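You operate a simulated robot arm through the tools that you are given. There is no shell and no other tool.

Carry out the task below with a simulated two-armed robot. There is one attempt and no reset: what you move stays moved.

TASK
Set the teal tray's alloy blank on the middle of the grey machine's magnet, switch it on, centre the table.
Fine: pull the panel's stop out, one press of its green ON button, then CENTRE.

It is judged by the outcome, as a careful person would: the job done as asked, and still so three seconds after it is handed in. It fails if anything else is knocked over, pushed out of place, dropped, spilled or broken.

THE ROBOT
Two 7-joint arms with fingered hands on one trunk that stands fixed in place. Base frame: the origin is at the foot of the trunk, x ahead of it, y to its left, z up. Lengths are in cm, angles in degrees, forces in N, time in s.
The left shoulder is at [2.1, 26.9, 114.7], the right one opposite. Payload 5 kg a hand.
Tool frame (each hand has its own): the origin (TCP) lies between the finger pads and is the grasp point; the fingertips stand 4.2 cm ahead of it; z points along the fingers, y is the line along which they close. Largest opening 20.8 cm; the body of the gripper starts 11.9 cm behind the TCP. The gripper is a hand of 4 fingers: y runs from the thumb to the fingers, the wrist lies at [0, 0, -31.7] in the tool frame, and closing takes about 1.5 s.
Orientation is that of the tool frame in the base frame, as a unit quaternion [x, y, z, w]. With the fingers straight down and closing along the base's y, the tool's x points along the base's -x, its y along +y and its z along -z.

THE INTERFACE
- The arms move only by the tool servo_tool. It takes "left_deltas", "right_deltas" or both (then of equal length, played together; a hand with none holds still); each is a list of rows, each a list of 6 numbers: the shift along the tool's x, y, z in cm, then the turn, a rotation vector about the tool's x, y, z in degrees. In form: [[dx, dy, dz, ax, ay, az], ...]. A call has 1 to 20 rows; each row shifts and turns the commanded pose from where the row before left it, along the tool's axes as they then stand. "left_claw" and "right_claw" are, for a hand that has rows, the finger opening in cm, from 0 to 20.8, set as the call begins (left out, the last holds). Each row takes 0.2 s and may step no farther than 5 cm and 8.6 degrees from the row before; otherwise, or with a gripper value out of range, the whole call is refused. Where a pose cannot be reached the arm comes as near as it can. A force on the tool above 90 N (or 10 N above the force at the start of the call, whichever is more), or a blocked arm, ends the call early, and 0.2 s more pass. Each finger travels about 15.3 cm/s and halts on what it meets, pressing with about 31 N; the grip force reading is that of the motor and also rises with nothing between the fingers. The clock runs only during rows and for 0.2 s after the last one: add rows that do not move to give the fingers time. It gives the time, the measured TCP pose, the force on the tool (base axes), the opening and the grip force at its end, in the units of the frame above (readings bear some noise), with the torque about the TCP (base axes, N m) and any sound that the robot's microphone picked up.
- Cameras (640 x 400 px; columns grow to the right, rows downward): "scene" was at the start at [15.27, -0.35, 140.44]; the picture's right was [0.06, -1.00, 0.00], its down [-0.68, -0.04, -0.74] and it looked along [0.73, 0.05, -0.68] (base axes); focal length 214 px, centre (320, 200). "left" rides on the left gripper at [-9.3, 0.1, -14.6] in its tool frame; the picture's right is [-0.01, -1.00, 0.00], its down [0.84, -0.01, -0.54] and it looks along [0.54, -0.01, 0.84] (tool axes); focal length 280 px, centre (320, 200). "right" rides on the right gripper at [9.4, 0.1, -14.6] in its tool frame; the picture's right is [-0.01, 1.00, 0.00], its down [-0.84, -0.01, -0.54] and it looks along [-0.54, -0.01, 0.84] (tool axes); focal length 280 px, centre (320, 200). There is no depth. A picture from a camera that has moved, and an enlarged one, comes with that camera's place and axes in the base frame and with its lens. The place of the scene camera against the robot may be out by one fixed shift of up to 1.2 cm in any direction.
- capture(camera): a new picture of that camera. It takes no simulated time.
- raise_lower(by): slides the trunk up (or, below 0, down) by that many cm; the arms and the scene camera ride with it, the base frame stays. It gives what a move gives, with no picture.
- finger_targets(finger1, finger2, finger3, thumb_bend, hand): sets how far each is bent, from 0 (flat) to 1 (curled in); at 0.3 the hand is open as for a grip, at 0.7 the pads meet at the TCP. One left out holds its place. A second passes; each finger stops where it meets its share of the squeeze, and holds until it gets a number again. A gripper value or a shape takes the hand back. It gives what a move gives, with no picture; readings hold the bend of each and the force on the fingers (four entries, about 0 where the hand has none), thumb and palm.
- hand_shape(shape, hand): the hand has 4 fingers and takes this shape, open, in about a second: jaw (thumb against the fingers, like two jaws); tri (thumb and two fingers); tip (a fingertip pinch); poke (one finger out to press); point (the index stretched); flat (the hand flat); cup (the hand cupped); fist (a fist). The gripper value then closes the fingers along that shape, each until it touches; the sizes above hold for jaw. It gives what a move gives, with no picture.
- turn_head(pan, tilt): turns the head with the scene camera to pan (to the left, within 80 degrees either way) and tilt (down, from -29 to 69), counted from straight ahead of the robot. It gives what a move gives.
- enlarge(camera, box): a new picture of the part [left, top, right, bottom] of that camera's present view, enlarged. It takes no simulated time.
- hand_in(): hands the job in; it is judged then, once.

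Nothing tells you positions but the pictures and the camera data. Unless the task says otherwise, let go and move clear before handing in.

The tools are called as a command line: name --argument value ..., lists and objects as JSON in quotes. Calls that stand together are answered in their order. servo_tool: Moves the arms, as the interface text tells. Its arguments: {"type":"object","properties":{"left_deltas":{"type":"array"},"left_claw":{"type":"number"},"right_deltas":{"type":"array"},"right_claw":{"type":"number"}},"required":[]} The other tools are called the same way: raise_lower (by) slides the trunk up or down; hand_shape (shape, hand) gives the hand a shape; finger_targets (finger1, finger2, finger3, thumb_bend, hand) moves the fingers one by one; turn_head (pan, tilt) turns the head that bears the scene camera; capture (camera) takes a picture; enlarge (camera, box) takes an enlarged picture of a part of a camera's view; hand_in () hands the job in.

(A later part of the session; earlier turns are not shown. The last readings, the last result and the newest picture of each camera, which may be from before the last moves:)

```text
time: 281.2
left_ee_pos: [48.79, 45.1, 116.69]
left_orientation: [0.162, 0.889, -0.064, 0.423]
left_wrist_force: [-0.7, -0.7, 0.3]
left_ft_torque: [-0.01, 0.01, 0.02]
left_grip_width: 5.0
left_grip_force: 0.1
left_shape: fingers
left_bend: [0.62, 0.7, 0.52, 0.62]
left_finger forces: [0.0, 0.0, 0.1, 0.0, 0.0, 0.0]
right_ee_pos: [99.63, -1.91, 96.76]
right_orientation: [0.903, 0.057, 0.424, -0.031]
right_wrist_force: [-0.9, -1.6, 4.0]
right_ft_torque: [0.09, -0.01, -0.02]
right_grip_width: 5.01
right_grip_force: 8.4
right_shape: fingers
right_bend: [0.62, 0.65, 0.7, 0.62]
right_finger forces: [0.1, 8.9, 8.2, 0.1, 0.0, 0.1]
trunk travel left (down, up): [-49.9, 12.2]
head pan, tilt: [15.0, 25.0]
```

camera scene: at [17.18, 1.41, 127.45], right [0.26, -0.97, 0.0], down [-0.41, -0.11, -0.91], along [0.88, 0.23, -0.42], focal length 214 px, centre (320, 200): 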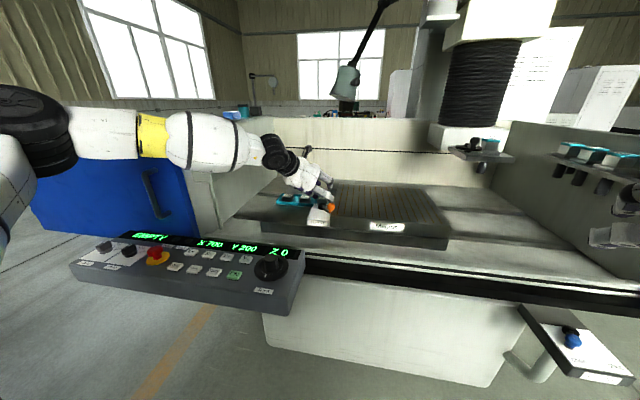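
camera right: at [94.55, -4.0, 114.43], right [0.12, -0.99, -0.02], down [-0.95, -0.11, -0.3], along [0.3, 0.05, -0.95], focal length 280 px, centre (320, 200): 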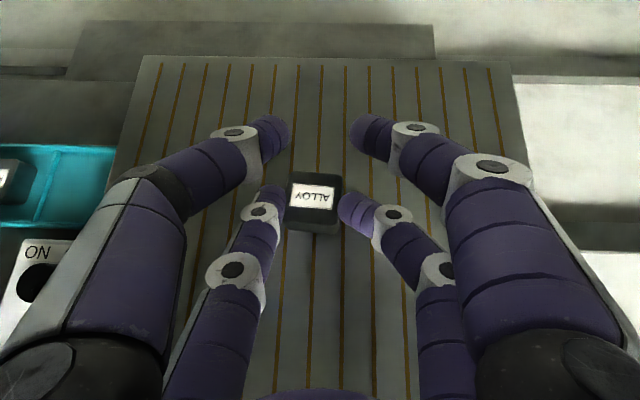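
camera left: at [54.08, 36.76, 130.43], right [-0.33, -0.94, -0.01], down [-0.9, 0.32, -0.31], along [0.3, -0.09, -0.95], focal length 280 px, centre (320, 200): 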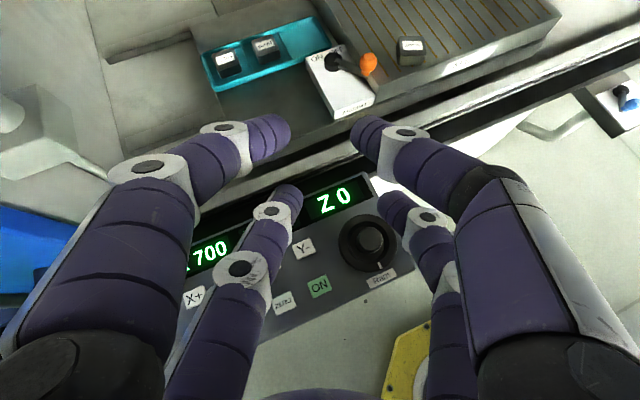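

Set down again with the offset; now I'll release finger2 in steps.

finger_targets --hand "right" --finger2 0.63

finger_targets --hand "right" --finger2 0.59

finger_targets --hand "right" --finger2 0.52

enlarge --camera "right" --box '[140, 55, 540, 255]'

```text
time: 282.2
left_ee_pos: [48.89, 45.13, 116.72]
left_orientation: [0.161, 0.889, -0.064, 0.424]
left_wrist_force: [0.5, -0.1, -0.2]
left_ft_torque: [0.0, -0.01, 0.0]
left_grip_width: 5.04
left_grip_force: 0.1
left_shape: fingers
left_bend: [0.62, 0.7, 0.52, 0.62]
left_finger forces: [0.0, 0.0, 0.0, 0.1, 0.0, 0.1]
right_ee_pos: [99.47, -1.9, 96.74]
right_orientation: [0.904, 0.058, 0.423, -0.031]
right_wrist_force: [-0.2, 2.7, 3.8]
right_ft_torque: [0.13, -0.01, 0.04]
right_grip_width: 5.02
right_grip_force: 3.4
right_shape: fingers
right_bend: [0.62, 0.62, 0.7, 0.62]
right_finger forces: [0.1, 2.2, 4.6, 0.0, 0.0, 0.0]
trunk travel left (down, up): [-49.9, 12.2]
head pan, tilt: [15.0, 25.0]
```

```text
time: 283.2
left_ee_pos: [48.9, 45.05, 116.78]
left_orientation: [0.161, 0.889, -0.064, 0.424]
left_wrist_force: [0.8, 0.4, -0.5]
left_ft_torque: [0.0, 0.01, 0.01]
left_grip_width: 5.01
left_grip_force: 0.1
left_shape: fingers
left_bend: [0.62, 0.7, 0.52, 0.62]
left_finger forces: [0.1, 0.0, 0.0, 0.0, 0.0, 0.1]
right_ee_pos: [99.59, -2.03, 96.57]
right_orientation: [0.904, 0.057, 0.423, -0.032]
right_wrist_force: [-0.1, 0.0, 1.6]
right_ft_torque: [0.03, -0.01, 0.0]
right_grip_width: 4.99
right_grip_force: 0.9
right_shape: fingers
right_bend: [0.62, 0.59, 0.7, 0.62]
right_finger forces: [0.0, 0.5, 1.3, 0.1, 0.1, 0.1]
trunk travel left (down, up): [-49.9, 12.2]
head pan, tilt: [15.0, 25.0]
```

```text
time: 284.2
left_ee_pos: [48.82, 45.02, 116.71]
left_orientation: [0.162, 0.889, -0.064, 0.423]
left_wrist_force: [-0.4, -0.2, 0.0]
left_ft_torque: [-0.01, 0.0, 0.04]
left_grip_width: 5.01
left_grip_force: 0.0
left_shape: fingers
left_bend: [0.62, 0.7, 0.52, 0.62]
left_finger forces: [0.0, 0.1, 0.1, 0.0, 0.1, 0.0]
right_ee_pos: [99.7, -1.98, 96.59]
right_orientation: [0.904, 0.057, 0.423, -0.031]
right_wrist_force: [-0.3, 1.6, -0.3]
right_ft_torque: [0.05, -0.01, 0.0]
right_grip_width: 5.03
right_grip_force: 0.3
right_shape: fingers
right_bend: [0.62, 0.52, 0.7, 0.62]
right_finger forces: [0.0, 0.0, 1.1, 0.1, 0.1, 0.0]
trunk travel left (down, up): [-49.9, 12.2]
head pan, tilt: [15.0, 25.0]
```

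```text
1.60 times, centred on (340, 155) of right
camera zoom: at [94.36, -2.95, 113.23], right [0.12, -0.99, -0.02], down [-0.95, -0.11, -0.3], along [0.3, 0.05, -0.95], focal length 449 px, centre (288, 272)
```

zoom: 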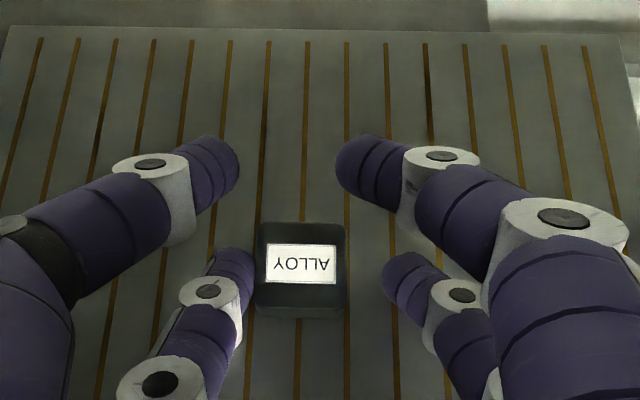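

The block sits on the middle stripe, squarely in the centre. I'll ease the hand left a few millimetres to break contact and raise it straight up.

servo_tool --right_deltas '[[0, -0.3, 0, 0, 0, 0], [0.3, 0, -0.25, 0, 0, 0], [0.77, 0, -0.64, 0, 0, 0], [1.5, 0, -1.28, 0, 0, 0], [1.5, 0, -1.28, 0, 0, 0], [1.5, 0, -1.28, 0, 0, 0], [1.5, 0, -1.28, 0, 0, 0], [0, 0, 0, 0, 0, 0]]'

capture --camera "right"

```text
time: 286.0
left_ee_pos: [48.87, 45.01, 116.69]
left_orientation: [0.162, 0.889, -0.064, 0.424]
left_wrist_force: [0.4, 0.3, -0.5]
left_ft_torque: [-0.01, 0.03, 0.01]
left_grip_width: 5.02
left_grip_force: 0.1
left_shape: fingers
left_bend: [0.62, 0.7, 0.52, 0.62]
left_finger forces: [0.0, 0.0, 0.1, 0.1, 0.0, 0.0]
right_ee_pos: [99.41, -1.72, 105.81]
right_orientation: [0.903, 0.058, 0.424, -0.031]
right_wrist_force: [-0.6, -0.1, 0.3]
right_ft_torque: [0.02, 0.02, 0.01]
right_grip_width: 5.02
right_grip_force: 0.0
right_shape: fingers
right_bend: [0.62, 0.52, 0.7, 0.62]
right_finger forces: [0.0, 0.0, 0.0, 0.0, 0.1, 0.1]
trunk travel left (down, up): [-49.9, 12.2]
head pan, tilt: [15.0, 25.0]
```

```text
taken
camera right: at [94.3, -2.82, 122.47], right [0.12, -0.99, -0.02], down [-0.95, -0.11, -0.3], along [0.3, 0.05, -0.95], focal length 280 px, centre (320, 200)
```

right: 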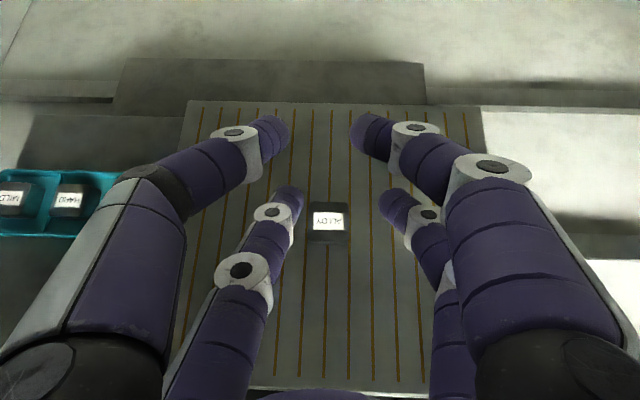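

The blank is on the middle of the magnet. Next is the magnet lever: I'll move the right hand to a hover near the orange knob to look at it.

servo_tool --right_deltas '[[-1.77, -2.34, -1.8, 0, 0, 0], [-1.77, -2.34, -1.8, 0, 0, 0], [-1.77, -2.34, -1.8, 0, 0, 0], [-1.77, -2.34, -1.8, 0, 0, 0], [-1.77, -2.34, -1.8, 0, 0, 0], [0, 0, 0, 0, 0, 0]]'

capture --camera "right"

enlarge --camera "right" --box '[140, 100, 380, 300]'

```text
time: 287.4
left_ee_pos: [49.01, 45.04, 116.71]
left_orientation: [0.162, 0.889, -0.064, 0.424]
left_wrist_force: [0.5, -0.6, 0.3]
left_ft_torque: [-0.01, -0.01, 0.04]
left_grip_width: 5.01
left_grip_force: 0.0
left_shape: fingers
left_bend: [0.62, 0.7, 0.52, 0.62]
left_finger forces: [0.1, 0.1, 0.0, 0.0, 0.1, 0.0]
right_ee_pos: [85.43, 7.98, 104.99]
right_orientation: [0.904, 0.056, 0.423, -0.031]
right_wrist_force: [0.0, -1.3, 0.5]
right_ft_torque: [0.01, -0.01, 0.01]
right_grip_width: 5.03
right_grip_force: 0.1
right_shape: fingers
right_bend: [0.62, 0.52, 0.7, 0.62]
right_finger forces: [0.1, 0.1, 0.0, 0.0, 0.0, 0.0]
trunk travel left (down, up): [-49.9, 12.2]
head pan, tilt: [15.0, 25.0]
```

```text
taken
camera right: at [80.25, 7.12, 121.58], right [0.12, -0.99, -0.02], down [-0.95, -0.11, -0.3], along [0.3, 0.05, -0.95], focal length 280 px, centre (320, 200)
```

right: 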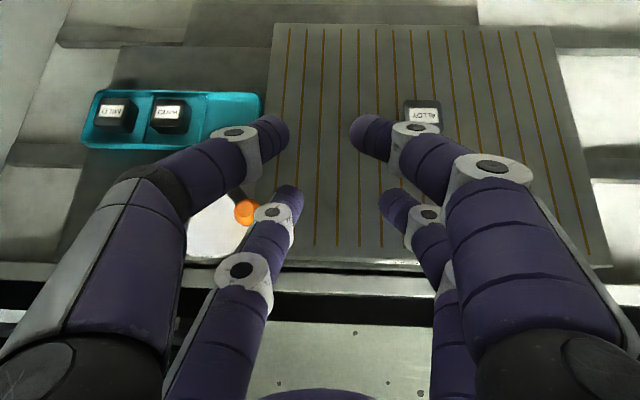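

```text
2.00 times, centred on (260, 200) of right
camera zoom: at [80.25, 7.12, 121.58], right [0.12, -0.99, -0.02], down [-0.95, -0.11, -0.3], along [0.3, 0.05, -0.95], focal length 561 px, centre (440, 200)
```

zoom: 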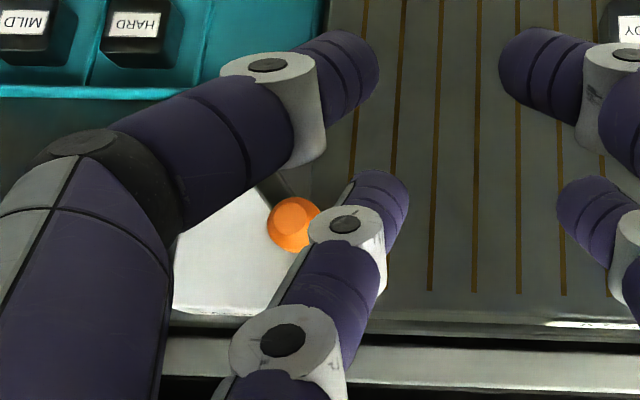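

The knob is at about [87.4, 16.9] and its hub at about [91.8, 21.5]. It should swing through the front to the left (ON). I'll lower the straight finger3 to the knob's right side, just above the magnet surface.

servo_tool --right_deltas '[[-1.305, -0.607, 1.41, 0, 0, 0], [-1.305, -0.607, 1.41, 0, 0, 0], [-1.305, -0.607, 1.41, 0, 0, 0], [-1.305, -0.607, 1.41, 0, 0, 0], [0, 0, 0, 0, 0, 0]]'

enlarge --camera "right" --box '[140, 100, 380, 300]'

turn_head --pan 12 --tilt 32

enlarge --camera "scene" --box '[270, 160, 390, 240]'

```text
time: 288.6
left_ee_pos: [48.86, 45.13, 116.81]
left_orientation: [0.162, 0.889, -0.064, 0.424]
left_wrist_force: [-0.4, -0.8, -0.3]
left_ft_torque: [0.02, -0.01, 0.03]
left_grip_width: 5.01
left_grip_force: 0.1
left_shape: fingers
left_bend: [0.62, 0.7, 0.52, 0.62]
left_finger forces: [0.0, 0.0, 0.0, 0.1, 0.1, 0.0]
right_ee_pos: [86.18, 10.82, 97.41]
right_orientation: [0.904, 0.057, 0.423, -0.031]
right_wrist_force: [0.3, -0.5, 0.0]
right_ft_torque: [-0.01, 0.01, 0.02]
right_grip_width: 5.03
right_grip_force: 0.1
right_shape: fingers
right_bend: [0.62, 0.52, 0.7, 0.62]
right_finger forces: [0.0, 0.1, 0.0, 0.0, 0.0, 0.0]
trunk travel left (down, up): [-49.9, 12.2]
head pan, tilt: [15.0, 25.0]
```

```text
2.00 times, centred on (260, 200) of right
camera zoom: at [80.89, 9.8, 114.02], right [0.12, -0.99, -0.02], down [-0.95, -0.11, -0.3], along [0.3, 0.05, -0.95], focal length 561 px, centre (440, 200)
```

zoom: 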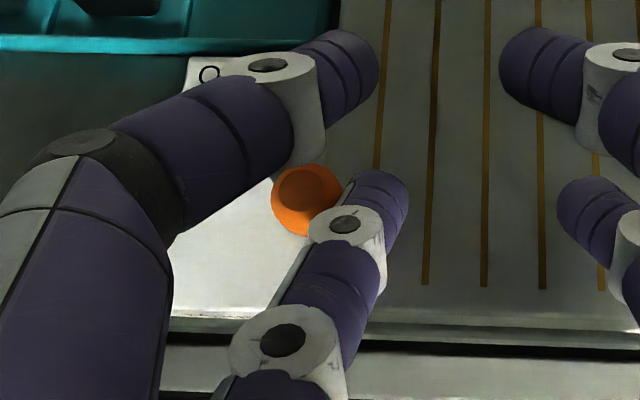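

```text
time: 289.3
left_ee_pos: [48.82, 45.02, 116.6]
left_orientation: [0.162, 0.889, -0.064, 0.424]
left_wrist_force: [0.2, -0.5, -0.1]
left_ft_torque: [0.0, -0.01, 0.05]
left_grip_width: 5.02
left_grip_force: 0.0
left_shape: fingers
left_bend: [0.62, 0.7, 0.52, 0.62]
left_finger forces: [0.1, 0.0, 0.0, 0.1, 0.1, 0.0]
right_ee_pos: [86.19, 10.96, 97.39]
right_orientation: [0.904, 0.057, 0.423, -0.03]
right_wrist_force: [-0.8, -0.2, 0.2]
right_ft_torque: [0.0, 0.02, -0.01]
right_grip_width: 5.03
right_grip_force: 0.1
right_shape: fingers
right_bend: [0.62, 0.52, 0.7, 0.62]
right_finger forces: [0.0, 0.0, 0.0, 0.0, 0.0, 0.0]
trunk travel left (down, up): [-49.9, 12.2]
head pan, tilt: [12.0, 32.0]
```

```text
5.00 times, centred on (330, 200) of scene
camera zoom: at [15.81, 0.97, 139.38], right [0.21, -0.98, 0.0], down [-0.52, -0.11, -0.85], along [0.83, 0.18, -0.53], focal length 1072 px, centre (270, 200)
```

zoom: 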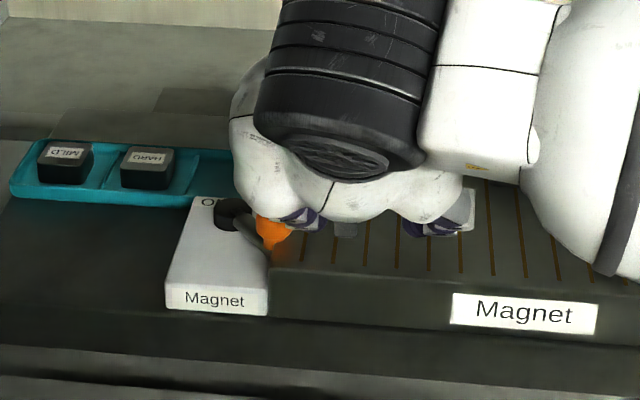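

servo_tool --right_deltas '[[-0.17, -0.94, -0.19, 0, 0, 0], [-0.17, -0.94, -0.19, 0, 0, 0], [-0.17, -0.94, -0.19, 0, 0, 0], [-0.17, -0.94, -0.19, 0, 0, 0], [0, 0, 0, 0, 0, 0]]'

enlarge --camera "right" --box '[140, 100, 380, 300]'

enlarge --camera "scene" --box '[270, 160, 390, 240]'

```text
time: 290.5
left_ee_pos: [48.77, 45.03, 116.75]
left_orientation: [0.162, 0.889, -0.065, 0.424]
left_wrist_force: [0.1, -0.2, 0.1]
left_ft_torque: [0.01, -0.01, -0.05]
left_grip_width: 5.02
left_grip_force: 0.0
left_shape: fingers
left_bend: [0.62, 0.7, 0.52, 0.62]
left_finger forces: [0.1, 0.0, 0.1, 0.0, 0.0, 0.0]
right_ee_pos: [84.68, 14.42, 97.45]
right_orientation: [0.904, 0.057, 0.423, -0.031]
right_wrist_force: [-4.9, -6.8, 6.9]
right_ft_torque: [-0.25, 0.19, -0.01]
right_grip_width: 5.04
right_grip_force: 4.6
right_shape: fingers
right_bend: [0.62, 0.52, 0.7, 0.62]
right_finger forces: [0.0, 0.0, 10.1, 0.0, 0.0, 0.0]
trunk travel left (down, up): [-49.9, 12.2]
head pan, tilt: [12.0, 32.0]
```

```text
2.00 times, centred on (260, 200) of right
camera zoom: at [79.43, 13.4, 114.07], right [0.12, -0.99, -0.02], down [-0.95, -0.11, -0.3], along [0.3, 0.05, -0.95], focal length 561 px, centre (440, 200)
```

zoom: 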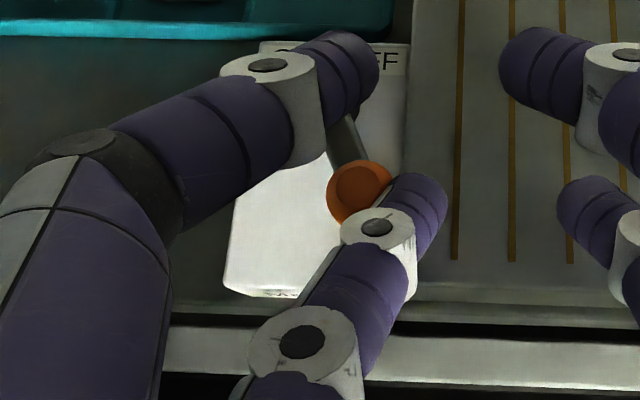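

```text
5.00 times, centred on (330, 200) of scene
camera zoom: at [15.75, 0.94, 139.39], right [0.21, -0.98, 0.0], down [-0.52, -0.11, -0.85], along [0.83, 0.18, -0.53], focal length 1072 px, centre (270, 200)
```

zoom: 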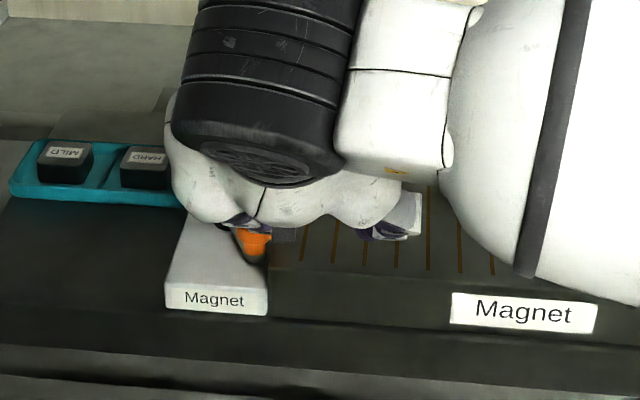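

The lever is turning, with about 11 N of push. I'll continue along the arc.

servo_tool --right_deltas '[[-0.18, -0.93, -0.05, 0, 0, 0], [-0.18, -0.93, -0.05, 0, 0, 0], [-0.18, -0.93, -0.05, 0, 0, 0], [0, 0, 0, 0, 0, 0]]'

enlarge --camera "right" --box '[140, 100, 380, 300]'

enlarge --camera "scene" --box '[270, 160, 390, 240]'

```text
time: 291.5
left_ee_pos: [49.06, 45.13, 116.67]
left_orientation: [0.162, 0.889, -0.064, 0.423]
left_wrist_force: [-0.3, -0.2, -0.3]
left_ft_torque: [-0.02, -0.01, 0.03]
left_grip_width: 5.02
left_grip_force: 0.0
left_shape: fingers
left_bend: [0.62, 0.7, 0.52, 0.62]
left_finger forces: [0.1, 0.0, 0.0, 0.0, 0.1, 0.1]
right_ee_pos: [83.88, 17.09, 97.04]
right_orientation: [0.904, 0.057, 0.423, -0.032]
right_wrist_force: [-0.6, -0.6, 0.9]
right_ft_torque: [-0.02, 0.05, 0.01]
right_grip_width: 5.01
right_grip_force: 0.9
right_shape: fingers
right_bend: [0.62, 0.52, 0.7, 0.62]
right_finger forces: [0.0, 0.0, 1.4, 0.0, 0.0, 0.0]
trunk travel left (down, up): [-49.9, 12.2]
head pan, tilt: [12.0, 32.0]
```

```text
2.00 times, centred on (260, 200) of right
camera zoom: at [78.66, 16.11, 113.68], right [0.12, -0.99, -0.02], down [-0.95, -0.11, -0.3], along [0.3, 0.05, -0.95], focal length 561 px, centre (440, 200)
```

zoom: 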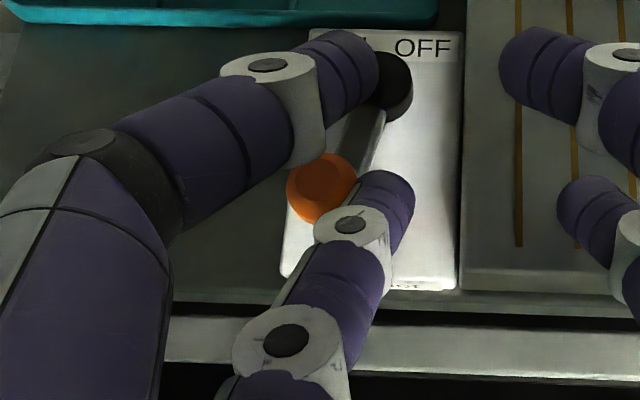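

```text
5.00 times, centred on (330, 200) of scene
camera zoom: at [15.81, 0.95, 139.38], right [0.21, -0.98, 0.0], down [-0.52, -0.11, -0.85], along [0.83, 0.18, -0.53], focal length 1072 px, centre (270, 200)
```

zoom: 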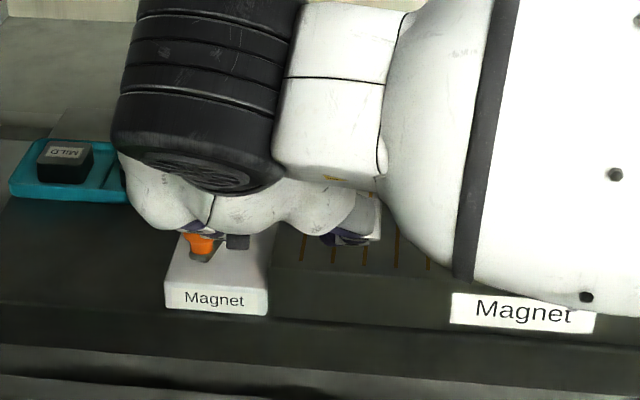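

The lever passed the centre and the resistance dropped. I'll follow it a bit more to make sure it reaches its ON stop.

servo_tool --right_deltas '[[-0.02, -0.8, 0, 0, 0, 0], [0.05, -0.8, 0.1, 0, 0, 0], [0, 0, 0, 0, 0, 0]]'

enlarge --camera "right" --box '[140, 100, 380, 300]'

```text
time: 292.3
left_ee_pos: [48.88, 45.1, 116.63]
left_orientation: [0.161, 0.889, -0.064, 0.423]
left_wrist_force: [0.1, 0.2, 0.8]
left_ft_torque: [-0.01, 0.03, 0.04]
left_grip_width: 5.04
left_grip_force: 0.0
left_shape: fingers
left_bend: [0.62, 0.7, 0.52, 0.62]
left_finger forces: [0.0, 0.0, 0.0, 0.0, 0.0, 0.0]
right_ee_pos: [83.74, 18.85, 97.07]
right_orientation: [0.904, 0.057, 0.423, -0.031]
right_wrist_force: [0.8, -0.3, -0.5]
right_ft_torque: [0.0, -0.03, 0.0]
right_grip_width: 5.02
right_grip_force: 0.1
right_shape: fingers
right_bend: [0.62, 0.52, 0.7, 0.62]
right_finger forces: [0.0, 0.0, 0.0, 0.1, 0.0, 0.0]
trunk travel left (down, up): [-49.9, 12.2]
head pan, tilt: [12.0, 32.0]
```

```text
2.00 times, centred on (260, 200) of right
camera zoom: at [78.52, 17.75, 113.66], right [0.12, -0.99, -0.02], down [-0.95, -0.11, -0.3], along [0.3, 0.05, -0.95], focal length 561 px, centre (440, 200)
```

zoom: 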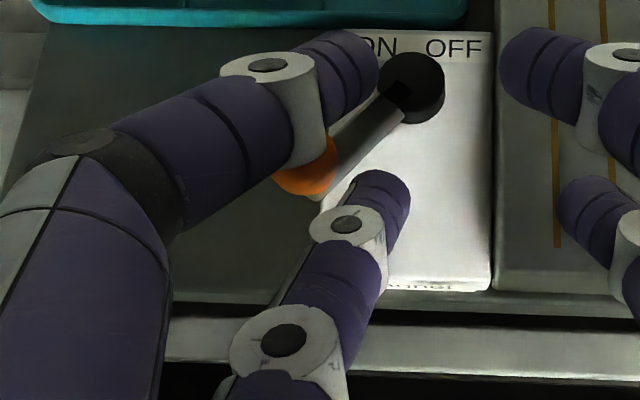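

The lever swung over to the ON side by itself and rests there, mirrored from its OFF position. I'll raise the right hand and back off to confirm.

servo_tool --right_deltas '[[0.4, 0.3, -0.33, 0, 0, 0], [1.2, 0.5, -1.0, 0, 0, 0], [2.3, 0.5, -1.9, 0, 0, 0], [2.3, 0.5, -1.9, 0, 0, 0], [1.5, 2.5, -3.0, 0, 0, 0], [1.0, 3.0, -3.5, 0, 0, 0], [0.5, 3.0, -3.5, 0, 0, 0], [0.5, 3.0, -3.5, 0, 0, 0], [0.5, 3.0, -3.5, 0, 0, 0], [0.5, 3.0, -3.5, 0, 0, 0], [0, 4, -2.5, 0, 0, 0], [0, 4, -2.5, 0, 0, 0], [0, 4, -2.5, 0, 0, 0], [0, 4, -2.5, 0, 0, 0], [0, 4, -1, 0, 0, 0], [0, 0, 0, 0, 0, 0]]'

capture --camera "scene"

enlarge --camera "scene" --box '[250, 140, 430, 250]'

```text
time: 295.7
left_ee_pos: [48.88, 45.17, 116.65]
left_orientation: [0.161, 0.889, -0.065, 0.424]
left_wrist_force: [0.3, 0.2, 0.8]
left_ft_torque: [-0.02, 0.0, -0.04]
left_grip_width: 5.03
left_grip_force: 0.0
left_shape: fingers
left_bend: [0.62, 0.7, 0.52, 0.62]
left_finger forces: [0.1, 0.0, 0.0, 0.0, 0.1, 0.0]
right_ee_pos: [67.68, -23.18, 128.36]
right_orientation: [0.904, 0.057, 0.423, -0.03]
right_wrist_force: [-1.0, 0.2, 0.2]
right_ft_torque: [-0.07, 0.02, -0.08]
right_grip_width: 5.0
right_grip_force: 0.0
right_shape: fingers
right_bend: [0.62, 0.52, 0.7, 0.62]
right_finger forces: [0.0, 0.0, 0.0, 0.0, 0.1, 0.0]
trunk travel left (down, up): [-49.9, 12.2]
head pan, tilt: [12.0, 32.0]
```

```text
taken
camera scene: at [15.81, 1.02, 139.37], right [0.21, -0.98, 0.0], down [-0.52, -0.11, -0.85], along [0.83, 0.18, -0.53], focal length 214 px, centre (320, 200)
```

scene: 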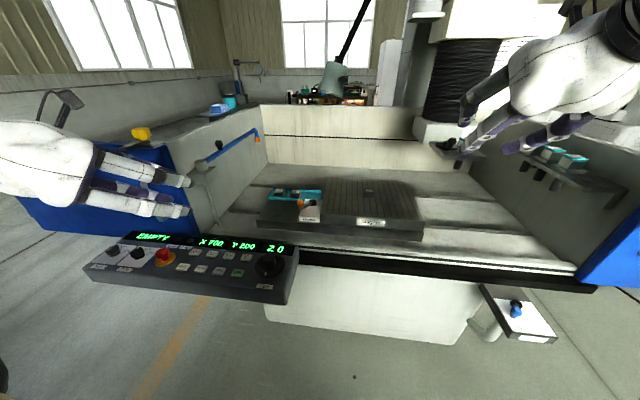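

```text
3.56 times, centred on (340, 195) of scene
camera zoom: at [15.81, 1.02, 139.37], right [0.21, -0.98, 0.0], down [-0.52, -0.11, -0.85], along [0.83, 0.18, -0.53], focal length 763 px, centre (249, 218)
```

zoom: 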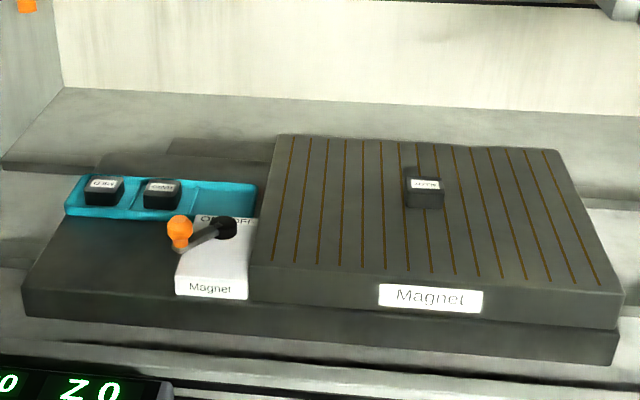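

The lever points to ON and the blank stays on the magnet's middle. Now the panel: I'll move the left hand over the stop for a close look, first rotating back to a straight yaw.

servo_tool --left_deltas '[[0, 0, 0, -3.85, 0, -3.18], [0, 0, 0, -3.85, 0, -3.18], [0, 0, 0, -3.85, 0, -3.18], [0, 0, 0, -3.85, 0, -3.18], [0, 3, -1, 0, 4, 0], [0, 3, -1, 0, 4, 0], [0, 3, -1, 0, 4, 0], [0, 3, 0, 0, 0, 0], [0, 3, 0, 0, 0, 0], [0, 0, 0, 0, 0, 0]]'

capture --camera "left"

turn_head --pan 45 --tilt 40

capture --camera "scene"

```text
time: 297.9
left_ee_pos: [48.69, 61.23, 121.43]
left_orientation: [0.004, 0.942, 0.009, 0.334]
left_wrist_force: [1.5, 0.2, 0.4]
left_ft_torque: [-0.03, 0.03, 0.02]
left_grip_width: 5.02
left_grip_force: 0.1
left_shape: fingers
left_bend: [0.62, 0.7, 0.52, 0.62]
left_finger forces: [0.0, 0.1, 0.0, 0.0, 0.0, 0.1]
left hand out of reach, approached as far as the arm can: row 1, 2, 3, 4
right_ee_pos: [67.75, -23.27, 128.36]
right_orientation: [0.904, 0.056, 0.423, -0.03]
right_wrist_force: [0.8, -0.5, -0.1]
right_ft_torque: [0.02, 0.05, 0.02]
right_grip_width: 4.99
right_grip_force: 0.0
right_shape: fingers
right_bend: [0.62, 0.52, 0.7, 0.62]
right_finger forces: [0.0, 0.1, 0.1, 0.0, 0.1, 0.1]
trunk travel left (down, up): [-49.9, 12.2]
head pan, tilt: [12.0, 32.0]
```

```text
taken
camera left: at [46.64, 60.94, 138.71], right [0.01, -1.0, -0.01], down [-0.99, -0.01, -0.11], along [0.11, 0.01, -0.99], focal length 280 px, centre (320, 200)
```

left: 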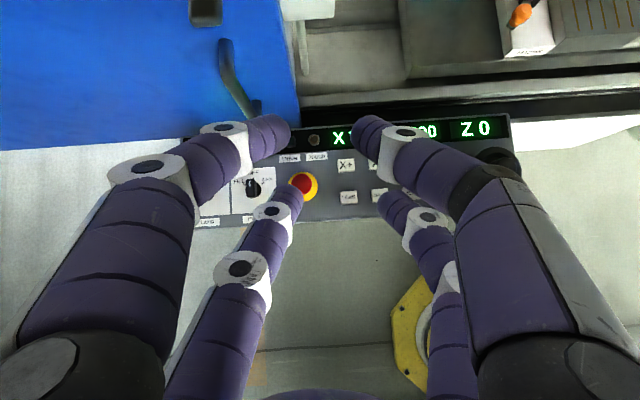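

```text
time: 298.9
left_ee_pos: [48.68, 61.27, 121.5]
left_orientation: [0.003, 0.942, 0.01, 0.334]
left_wrist_force: [-0.1, 0.4, 0.5]
left_ft_torque: [0.03, 0.0, 0.01]
left_grip_width: 5.01
left_grip_force: 0.0
left_shape: fingers
left_bend: [0.62, 0.7, 0.52, 0.62]
left_finger forces: [0.0, 0.0, 0.0, 0.1, 0.0, 0.1]
right_ee_pos: [67.77, -23.27, 128.34]
right_orientation: [0.904, 0.057, 0.422, -0.031]
right_wrist_force: [0.1, 0.9, -0.6]
right_ft_torque: [0.02, 0.01, 0.0]
right_grip_width: 5.03
right_grip_force: 0.1
right_shape: fingers
right_bend: [0.62, 0.52, 0.7, 0.62]
right_finger forces: [0.0, 0.0, 0.1, 0.1, 0.0, 0.0]
trunk travel left (down, up): [-49.9, 12.2]
head pan, tilt: [45.0, 40.0]
```

```text
taken
camera scene: at [13.05, 5.12, 138.16], right [0.71, -0.71, 0.0], down [-0.45, -0.45, -0.77], along [0.54, 0.54, -0.64], focal length 214 px, centre (320, 200)
```

scene: 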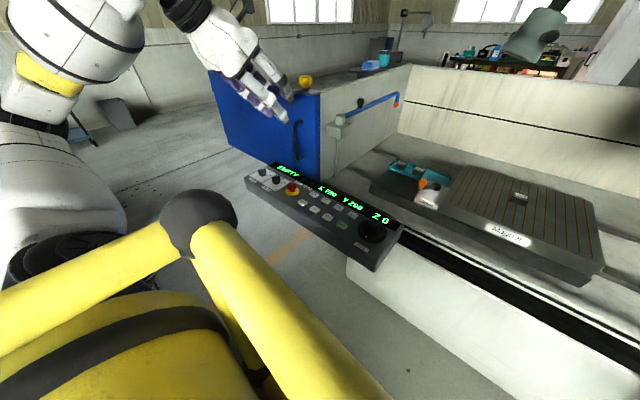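

finger_targets --hand "left" --finger1 0.0 --finger2 0.0 --finger3 0.0 --thumb_bend 0.0

enlarge --camera "left" --box '[190, 100, 530, 240]'

enlarge --camera "scene" --box '[240, 155, 400, 260]'

enlarge --camera "scene" --box '[265, 165, 325, 215]'

```text
time: 299.9
left_ee_pos: [48.69, 61.22, 121.47]
left_orientation: [0.003, 0.942, 0.009, 0.334]
left_wrist_force: [-0.5, -0.1, -0.3]
left_ft_torque: [0.01, 0.0, -0.01]
left_grip_width: 30.68
left_grip_force: 0.2
left_shape: fingers
left_bend: [0.0, 0.0, 0.0, 0.0]
left_finger forces: [0.0, 0.0, 0.0, 0.0, 0.0, 0.1]
right_ee_pos: [67.79, -23.24, 128.41]
right_orientation: [0.904, 0.057, 0.423, -0.031]
right_wrist_force: [0.1, 0.1, 0.2]
right_ft_torque: [0.0, -0.04, 0.05]
right_grip_width: 4.99
right_grip_force: 0.0
right_shape: fingers
right_bend: [0.62, 0.52, 0.7, 0.62]
right_finger forces: [0.0, 0.1, 0.0, 0.0, 0.1, 0.0]
trunk travel left (down, up): [-49.9, 12.2]
head pan, tilt: [45.0, 40.0]
```

```text
1.88 times, centred on (360, 170) of left
camera zoom: at [46.59, 60.97, 138.71], right [0.01, -1.0, -0.01], down [-0.99, -0.01, -0.11], along [0.11, 0.01, -0.99], focal length 528 px, centre (245, 256)
```

zoom: 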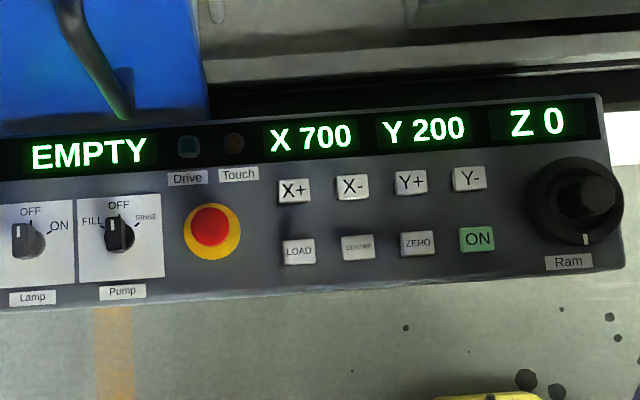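

```text
3.81 times, centred on (320, 208) of scene
camera zoom: at [13.07, 5.12, 138.15], right [0.71, -0.71, 0.0], down [-0.45, -0.45, -0.77], along [0.54, 0.54, -0.64], focal length 817 px, centre (320, 171)
```

zoom: 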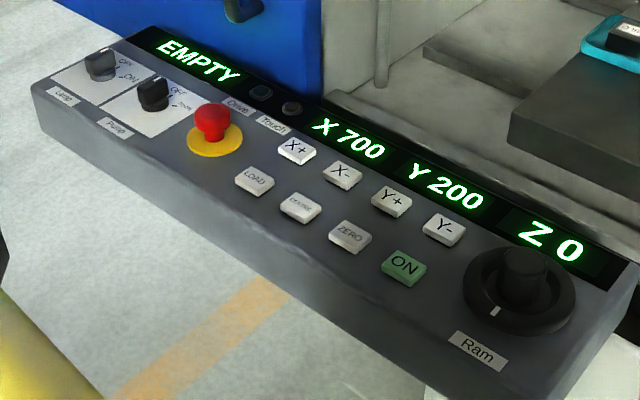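

```text
8.00 times, centred on (295, 190) of scene
camera zoom: at [13.07, 5.12, 138.15], right [0.71, -0.71, 0.0], down [-0.45, -0.45, -0.77], along [0.54, 0.54, -0.64], focal length 1716 px, centre (520, 280)
```

zoom: 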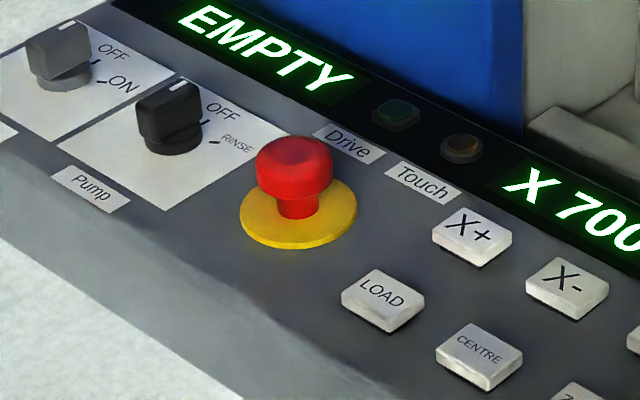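

The stop's axis is vertical at about [55.4, 65.0]: a red cap about 4 cm across with its top near z=86, on the disc at z≈82.7. I'll put the left hand in the jaw shape, point it straight down, and place its front finger pair over the cap.

hand_shape --shape "jaw" --hand "left"

servo_tool --left_deltas '[[0, 0, 0, 0, 7.8, 0], [0, 0, 0, 0, 7.8, 0], [0, 0, 0, 0, 7.8, 0], [0, 0, 0, 0, 7.8, 0], [0, 0, 0, 0, 7.8, 0], [-1.0, 1.0, 4, 0, 0, 0], [-1.0, 1.0, 4, 0, 0, 0], [-1.0, 1.0, 4, 0, 0, 0], [-0.8, 0.8, 4, 0, 0, 0], [0, 0, 4, 0, 0, 0], [0, 0, 0, 0, 0, 0], [0, 0, 0, 0, 0, 0]]' --left_claw 9

capture --camera "left"

enlarge --camera "scene" --box '[220, 120, 380, 240]'

```text
time: 300.8
left_ee_pos: [48.69, 61.29, 121.48]
left_orientation: [0.003, 0.942, 0.01, 0.335]
left_wrist_force: [-0.4, 0.4, 0.8]
left_ft_torque: [0.02, -0.05, 0.02]
left_grip_width: 20.79
left_grip_force: 0.1
left_shape: jaw
left_bend: [0.3, 0.3, 0.3, 0.3]
left_finger forces: [0.0, 0.0, 0.0, 0.0, 0.1, 0.0]
right_ee_pos: [67.73, -23.33, 128.38]
right_orientation: [0.904, 0.057, 0.423, -0.03]
right_wrist_force: [0.2, -0.3, 0.3]
right_ft_torque: [-0.01, 0.02, 0.01]
right_grip_width: 5.03
right_grip_force: 0.1
right_shape: fingers
right_bend: [0.62, 0.52, 0.7, 0.62]
right_finger forces: [0.1, 0.0, 0.1, 0.0, 0.1, 0.0]
trunk travel left (down, up): [-49.9, 12.2]
head pan, tilt: [45.0, 40.0]
```

```text
time: 303.4
left_ee_pos: [52.7, 65.49, 101.38]
left_orientation: [-0.001, 1.0, 0.009, 0.001]
left_wrist_force: [-0.4, -0.5, 0.1]
left_ft_torque: [-0.01, -0.01, -0.01]
left_grip_width: 9.03
left_grip_force: 0.0
left_shape: jaw
left_bend: [0.73, 0.73, 0.73, 0.7]
left_finger forces: [0.0, 0.1, 0.1, 0.0, 0.0, 0.0]
right_ee_pos: [67.7, -23.21, 128.5]
right_orientation: [0.903, 0.058, 0.424, -0.031]
right_wrist_force: [0.4, 0.9, 0.0]
right_ft_torque: [-0.07, 0.0, -0.06]
right_grip_width: 5.0
right_grip_force: 0.0
right_shape: fingers
right_bend: [0.62, 0.52, 0.7, 0.62]
right_finger forces: [0.1, 0.0, 0.1, 0.1, 0.0, 0.0]
trunk travel left (down, up): [-49.9, 12.2]
head pan, tilt: [45.0, 40.0]
```

```text
taken
camera left: at [61.89, 65.36, 116.01], right [0.02, -1.0, -0.02], down [-0.84, -0.02, 0.54], along [-0.54, 0.01, -0.84], focal length 280 px, centre (320, 200)
```

left: 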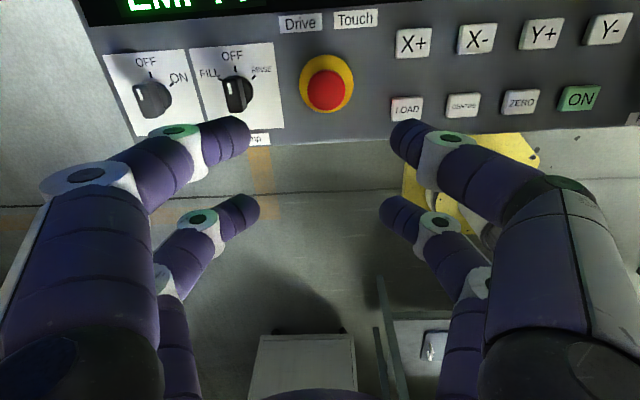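

```text
3.33 times, centred on (300, 180) of scene
camera zoom: at [13.09, 5.18, 138.14], right [0.71, -0.71, 0.0], down [-0.45, -0.46, -0.77], along [0.54, 0.54, -0.64], focal length 715 px, centre (387, 267)
```

zoom: 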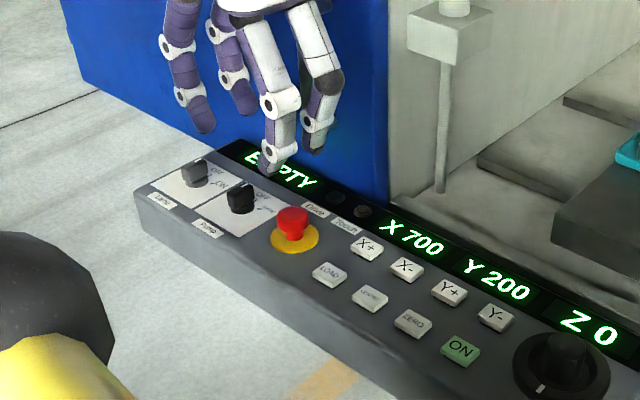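

servo_tool --left_deltas '[[-0.4, -0.385, 3.5, 0, 0, 0], [-0.4, -0.385, 3.5, 0, 0, 0], [0, 0, 0, 0, 0, 0]]'

capture --camera "left"

enlarge --camera "scene" --box '[240, 140, 330, 210]'

```text
time: 304.2
left_ee_pos: [53.49, 64.89, 94.33]
left_orientation: [0.0, 1.0, 0.011, 0.002]
left_wrist_force: [0.1, -0.5, -0.1]
left_ft_torque: [-0.01, -0.01, 0.0]
left_grip_width: 9.07
left_grip_force: 0.0
left_shape: jaw
left_bend: [0.73, 0.73, 0.73, 0.7]
left_finger forces: [0.1, 0.0, 0.1, 0.1, 0.0, 0.0]
right_ee_pos: [67.61, -23.2, 128.4]
right_orientation: [0.904, 0.056, 0.423, -0.03]
right_wrist_force: [-1.1, 0.3, 0.2]
right_ft_torque: [0.01, 0.0, -0.03]
right_grip_width: 5.0
right_grip_force: 0.0
right_shape: fingers
right_bend: [0.62, 0.52, 0.7, 0.62]
right_finger forces: [0.1, 0.0, 0.1, 0.0, 0.0, 0.0]
trunk travel left (down, up): [-49.9, 12.2]
head pan, tilt: [45.0, 40.0]
```

```text
taken
camera left: at [62.67, 64.66, 109.04], right [0.02, -1.0, -0.02], down [-0.84, -0.02, 0.54], along [-0.54, 0.01, -0.84], focal length 280 px, centre (320, 200)
```

left: 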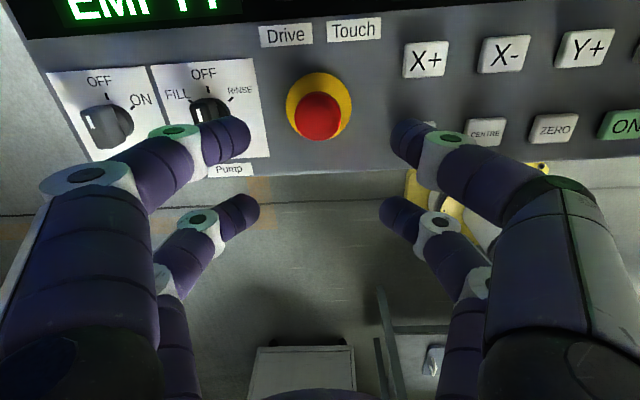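

```text
5.71 times, centred on (285, 175) of scene
camera zoom: at [13.04, 5.13, 138.16], right [0.71, -0.71, 0.0], down [-0.45, -0.45, -0.77], along [0.54, 0.54, -0.64], focal length 1226 px, centre (520, 343)
```

zoom: 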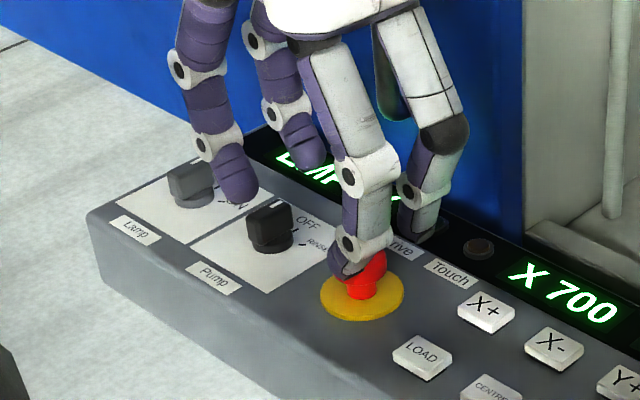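

servo_tool --left_deltas '[[0, 0, 1.5, 0, 0, 0], [0, 0, 1.5, 0, 0, 0], [0, 0, 0, 0, 0, 0]]'

capture --camera "left"

enlarge --camera "scene" --box '[250, 150, 330, 210]'

```text
time: 305.0
left_ee_pos: [53.33, 64.86, 91.44]
left_orientation: [-0.001, 1.0, 0.01, 0.002]
left_wrist_force: [0.0, -0.1, 0.9]
left_ft_torque: [0.01, -0.01, 0.05]
left_grip_width: 9.03
left_grip_force: 0.1
left_shape: jaw
left_bend: [0.73, 0.73, 0.73, 0.7]
left_finger forces: [0.0, 0.1, 0.1, 0.0, 0.1, 0.0]
right_ee_pos: [67.59, -23.19, 128.49]
right_orientation: [0.903, 0.057, 0.424, -0.031]
right_wrist_force: [0.2, -1.0, 0.1]
right_ft_torque: [-0.02, 0.0, -0.02]
right_grip_width: 5.02
right_grip_force: 0.2
right_shape: fingers
right_bend: [0.62, 0.52, 0.7, 0.62]
right_finger forces: [0.1, 0.0, 0.0, 0.1, 0.0, 0.0]
trunk travel left (down, up): [-49.9, 12.2]
head pan, tilt: [45.0, 40.0]
```

```text
taken
camera left: at [62.67, 64.74, 106.12], right [0.01, -1.0, -0.02], down [-0.84, -0.02, 0.54], along [-0.54, 0.01, -0.84], focal length 280 px, centre (320, 200)
```

left: 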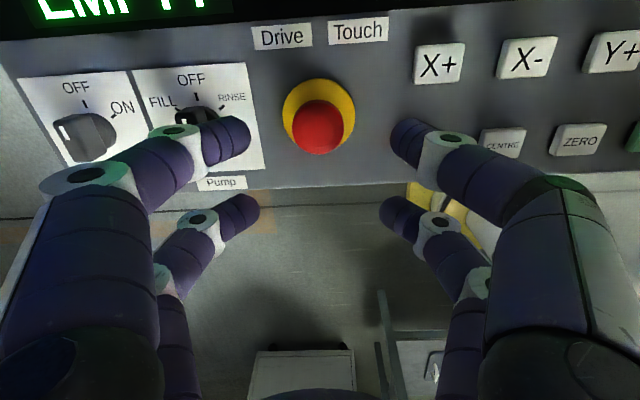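

```text
6.67 times, centred on (290, 180) of scene
camera zoom: at [13.06, 5.11, 138.16], right [0.71, -0.71, 0.0], down [-0.45, -0.45, -0.77], along [0.54, 0.54, -0.64], focal length 1430 px, centre (520, 333)
```

zoom: 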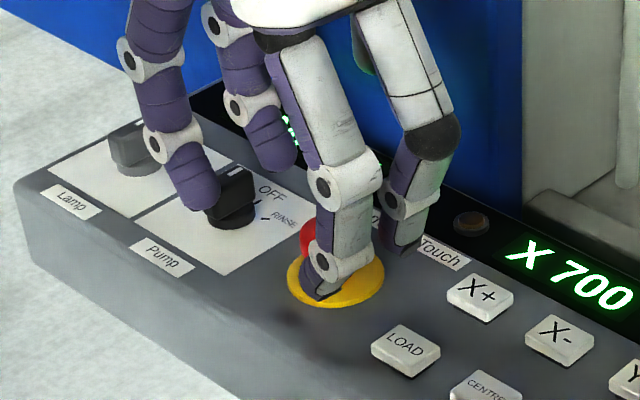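

I'll narrow the opening to 5.8 cm before going lower, to stay clear of the pump knob, then check.

servo_tool --left_deltas '[[0, 0, 0, 0, 0, 0], [0, 0, 0, 0, 0, 0], [0, 0, 0, 0, 0, 0], [0, 0, 0, 0, 0, 0]]' --left_claw 5.8

capture --camera "left"

enlarge --camera "scene" --box '[250, 150, 330, 210]'

```text
time: 306.0
left_ee_pos: [53.47, 64.98, 91.32]
left_orientation: [0.0, 1.0, 0.01, 0.002]
left_wrist_force: [0.6, -0.1, -0.6]
left_ft_torque: [0.03, 0.02, -0.02]
left_grip_width: 5.84
left_grip_force: 0.1
left_shape: jaw
left_bend: [0.73, 0.73, 0.73, 0.7]
left_finger forces: [0.0, 0.1, 0.1, 0.1, 0.1, 0.1]
right_ee_pos: [67.61, -23.24, 128.25]
right_orientation: [0.904, 0.057, 0.422, -0.031]
right_wrist_force: [-0.1, -0.7, 0.1]
right_ft_torque: [0.02, 0.0, 0.0]
right_grip_width: 5.02
right_grip_force: 0.1
right_shape: fingers
right_bend: [0.62, 0.52, 0.7, 0.62]
right_finger forces: [0.1, 0.0, 0.1, 0.0, 0.0, 0.0]
trunk travel left (down, up): [-49.9, 12.2]
head pan, tilt: [45.0, 40.0]
```

```text
taken
camera left: at [62.67, 64.75, 106.11], right [0.02, -1.0, -0.02], down [-0.84, -0.02, 0.54], along [-0.54, 0.01, -0.84], focal length 280 px, centre (320, 200)
```

left: 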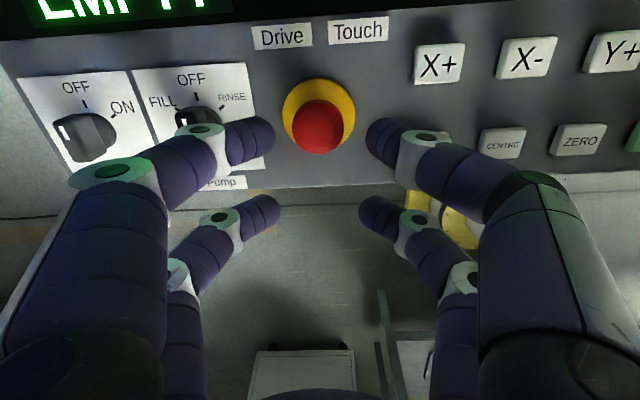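

```text
6.67 times, centred on (290, 180) of scene
camera zoom: at [13.06, 5.12, 138.15], right [0.71, -0.71, 0.0], down [-0.45, -0.45, -0.77], along [0.54, 0.54, -0.64], focal length 1430 px, centre (520, 333)
```

zoom: 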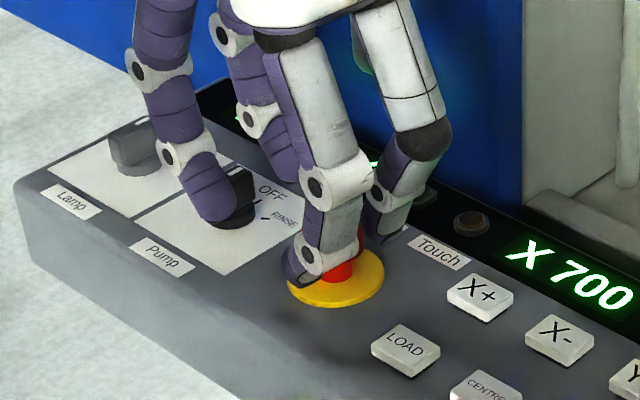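

servo_tool --left_deltas '[[-0.28, 0, 0.6, 0, 0, 0], [-0.28, 0, 0.6, 0, 0, 0], [0, 0, 0, 0, 0, 0]]'

capture --camera "left"

enlarge --camera "scene" --box '[250, 150, 330, 210]'

```text
time: 306.8
left_ee_pos: [53.93, 64.83, 90.28]
left_orientation: [0.0, 1.0, 0.009, 0.001]
left_wrist_force: [-0.1, 0.0, -0.5]
left_ft_torque: [-0.04, -0.01, -0.01]
left_grip_width: 5.87
left_grip_force: 0.1
left_shape: jaw
left_bend: [0.73, 0.73, 0.73, 0.7]
left_finger forces: [0.0, 0.1, 0.0, 0.0, 0.0, 0.0]
right_ee_pos: [67.75, -23.32, 128.4]
right_orientation: [0.903, 0.058, 0.424, -0.032]
right_wrist_force: [-0.7, 0.2, -0.1]
right_ft_torque: [0.01, 0.03, -0.02]
right_grip_width: 5.01
right_grip_force: 0.0
right_shape: fingers
right_bend: [0.62, 0.52, 0.7, 0.62]
right_finger forces: [0.1, 0.0, 0.1, 0.0, 0.0, 0.0]
trunk travel left (down, up): [-49.9, 12.2]
head pan, tilt: [45.0, 40.0]
```

```text
taken
camera left: at [63.21, 64.73, 104.9], right [0.02, -1.0, -0.02], down [-0.84, -0.02, 0.54], along [-0.54, 0.01, -0.84], focal length 280 px, centre (320, 200)
```

left: 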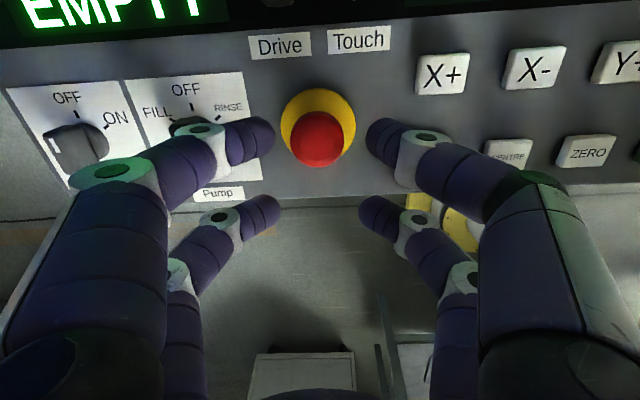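

```text
6.67 times, centred on (290, 180) of scene
camera zoom: at [13.06, 5.12, 138.16], right [0.71, -0.71, 0.0], down [-0.45, -0.45, -0.77], along [0.54, 0.54, -0.64], focal length 1430 px, centre (520, 333)
```

zoom: 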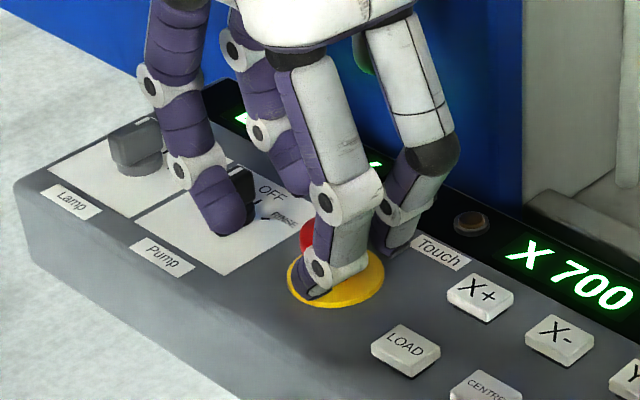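

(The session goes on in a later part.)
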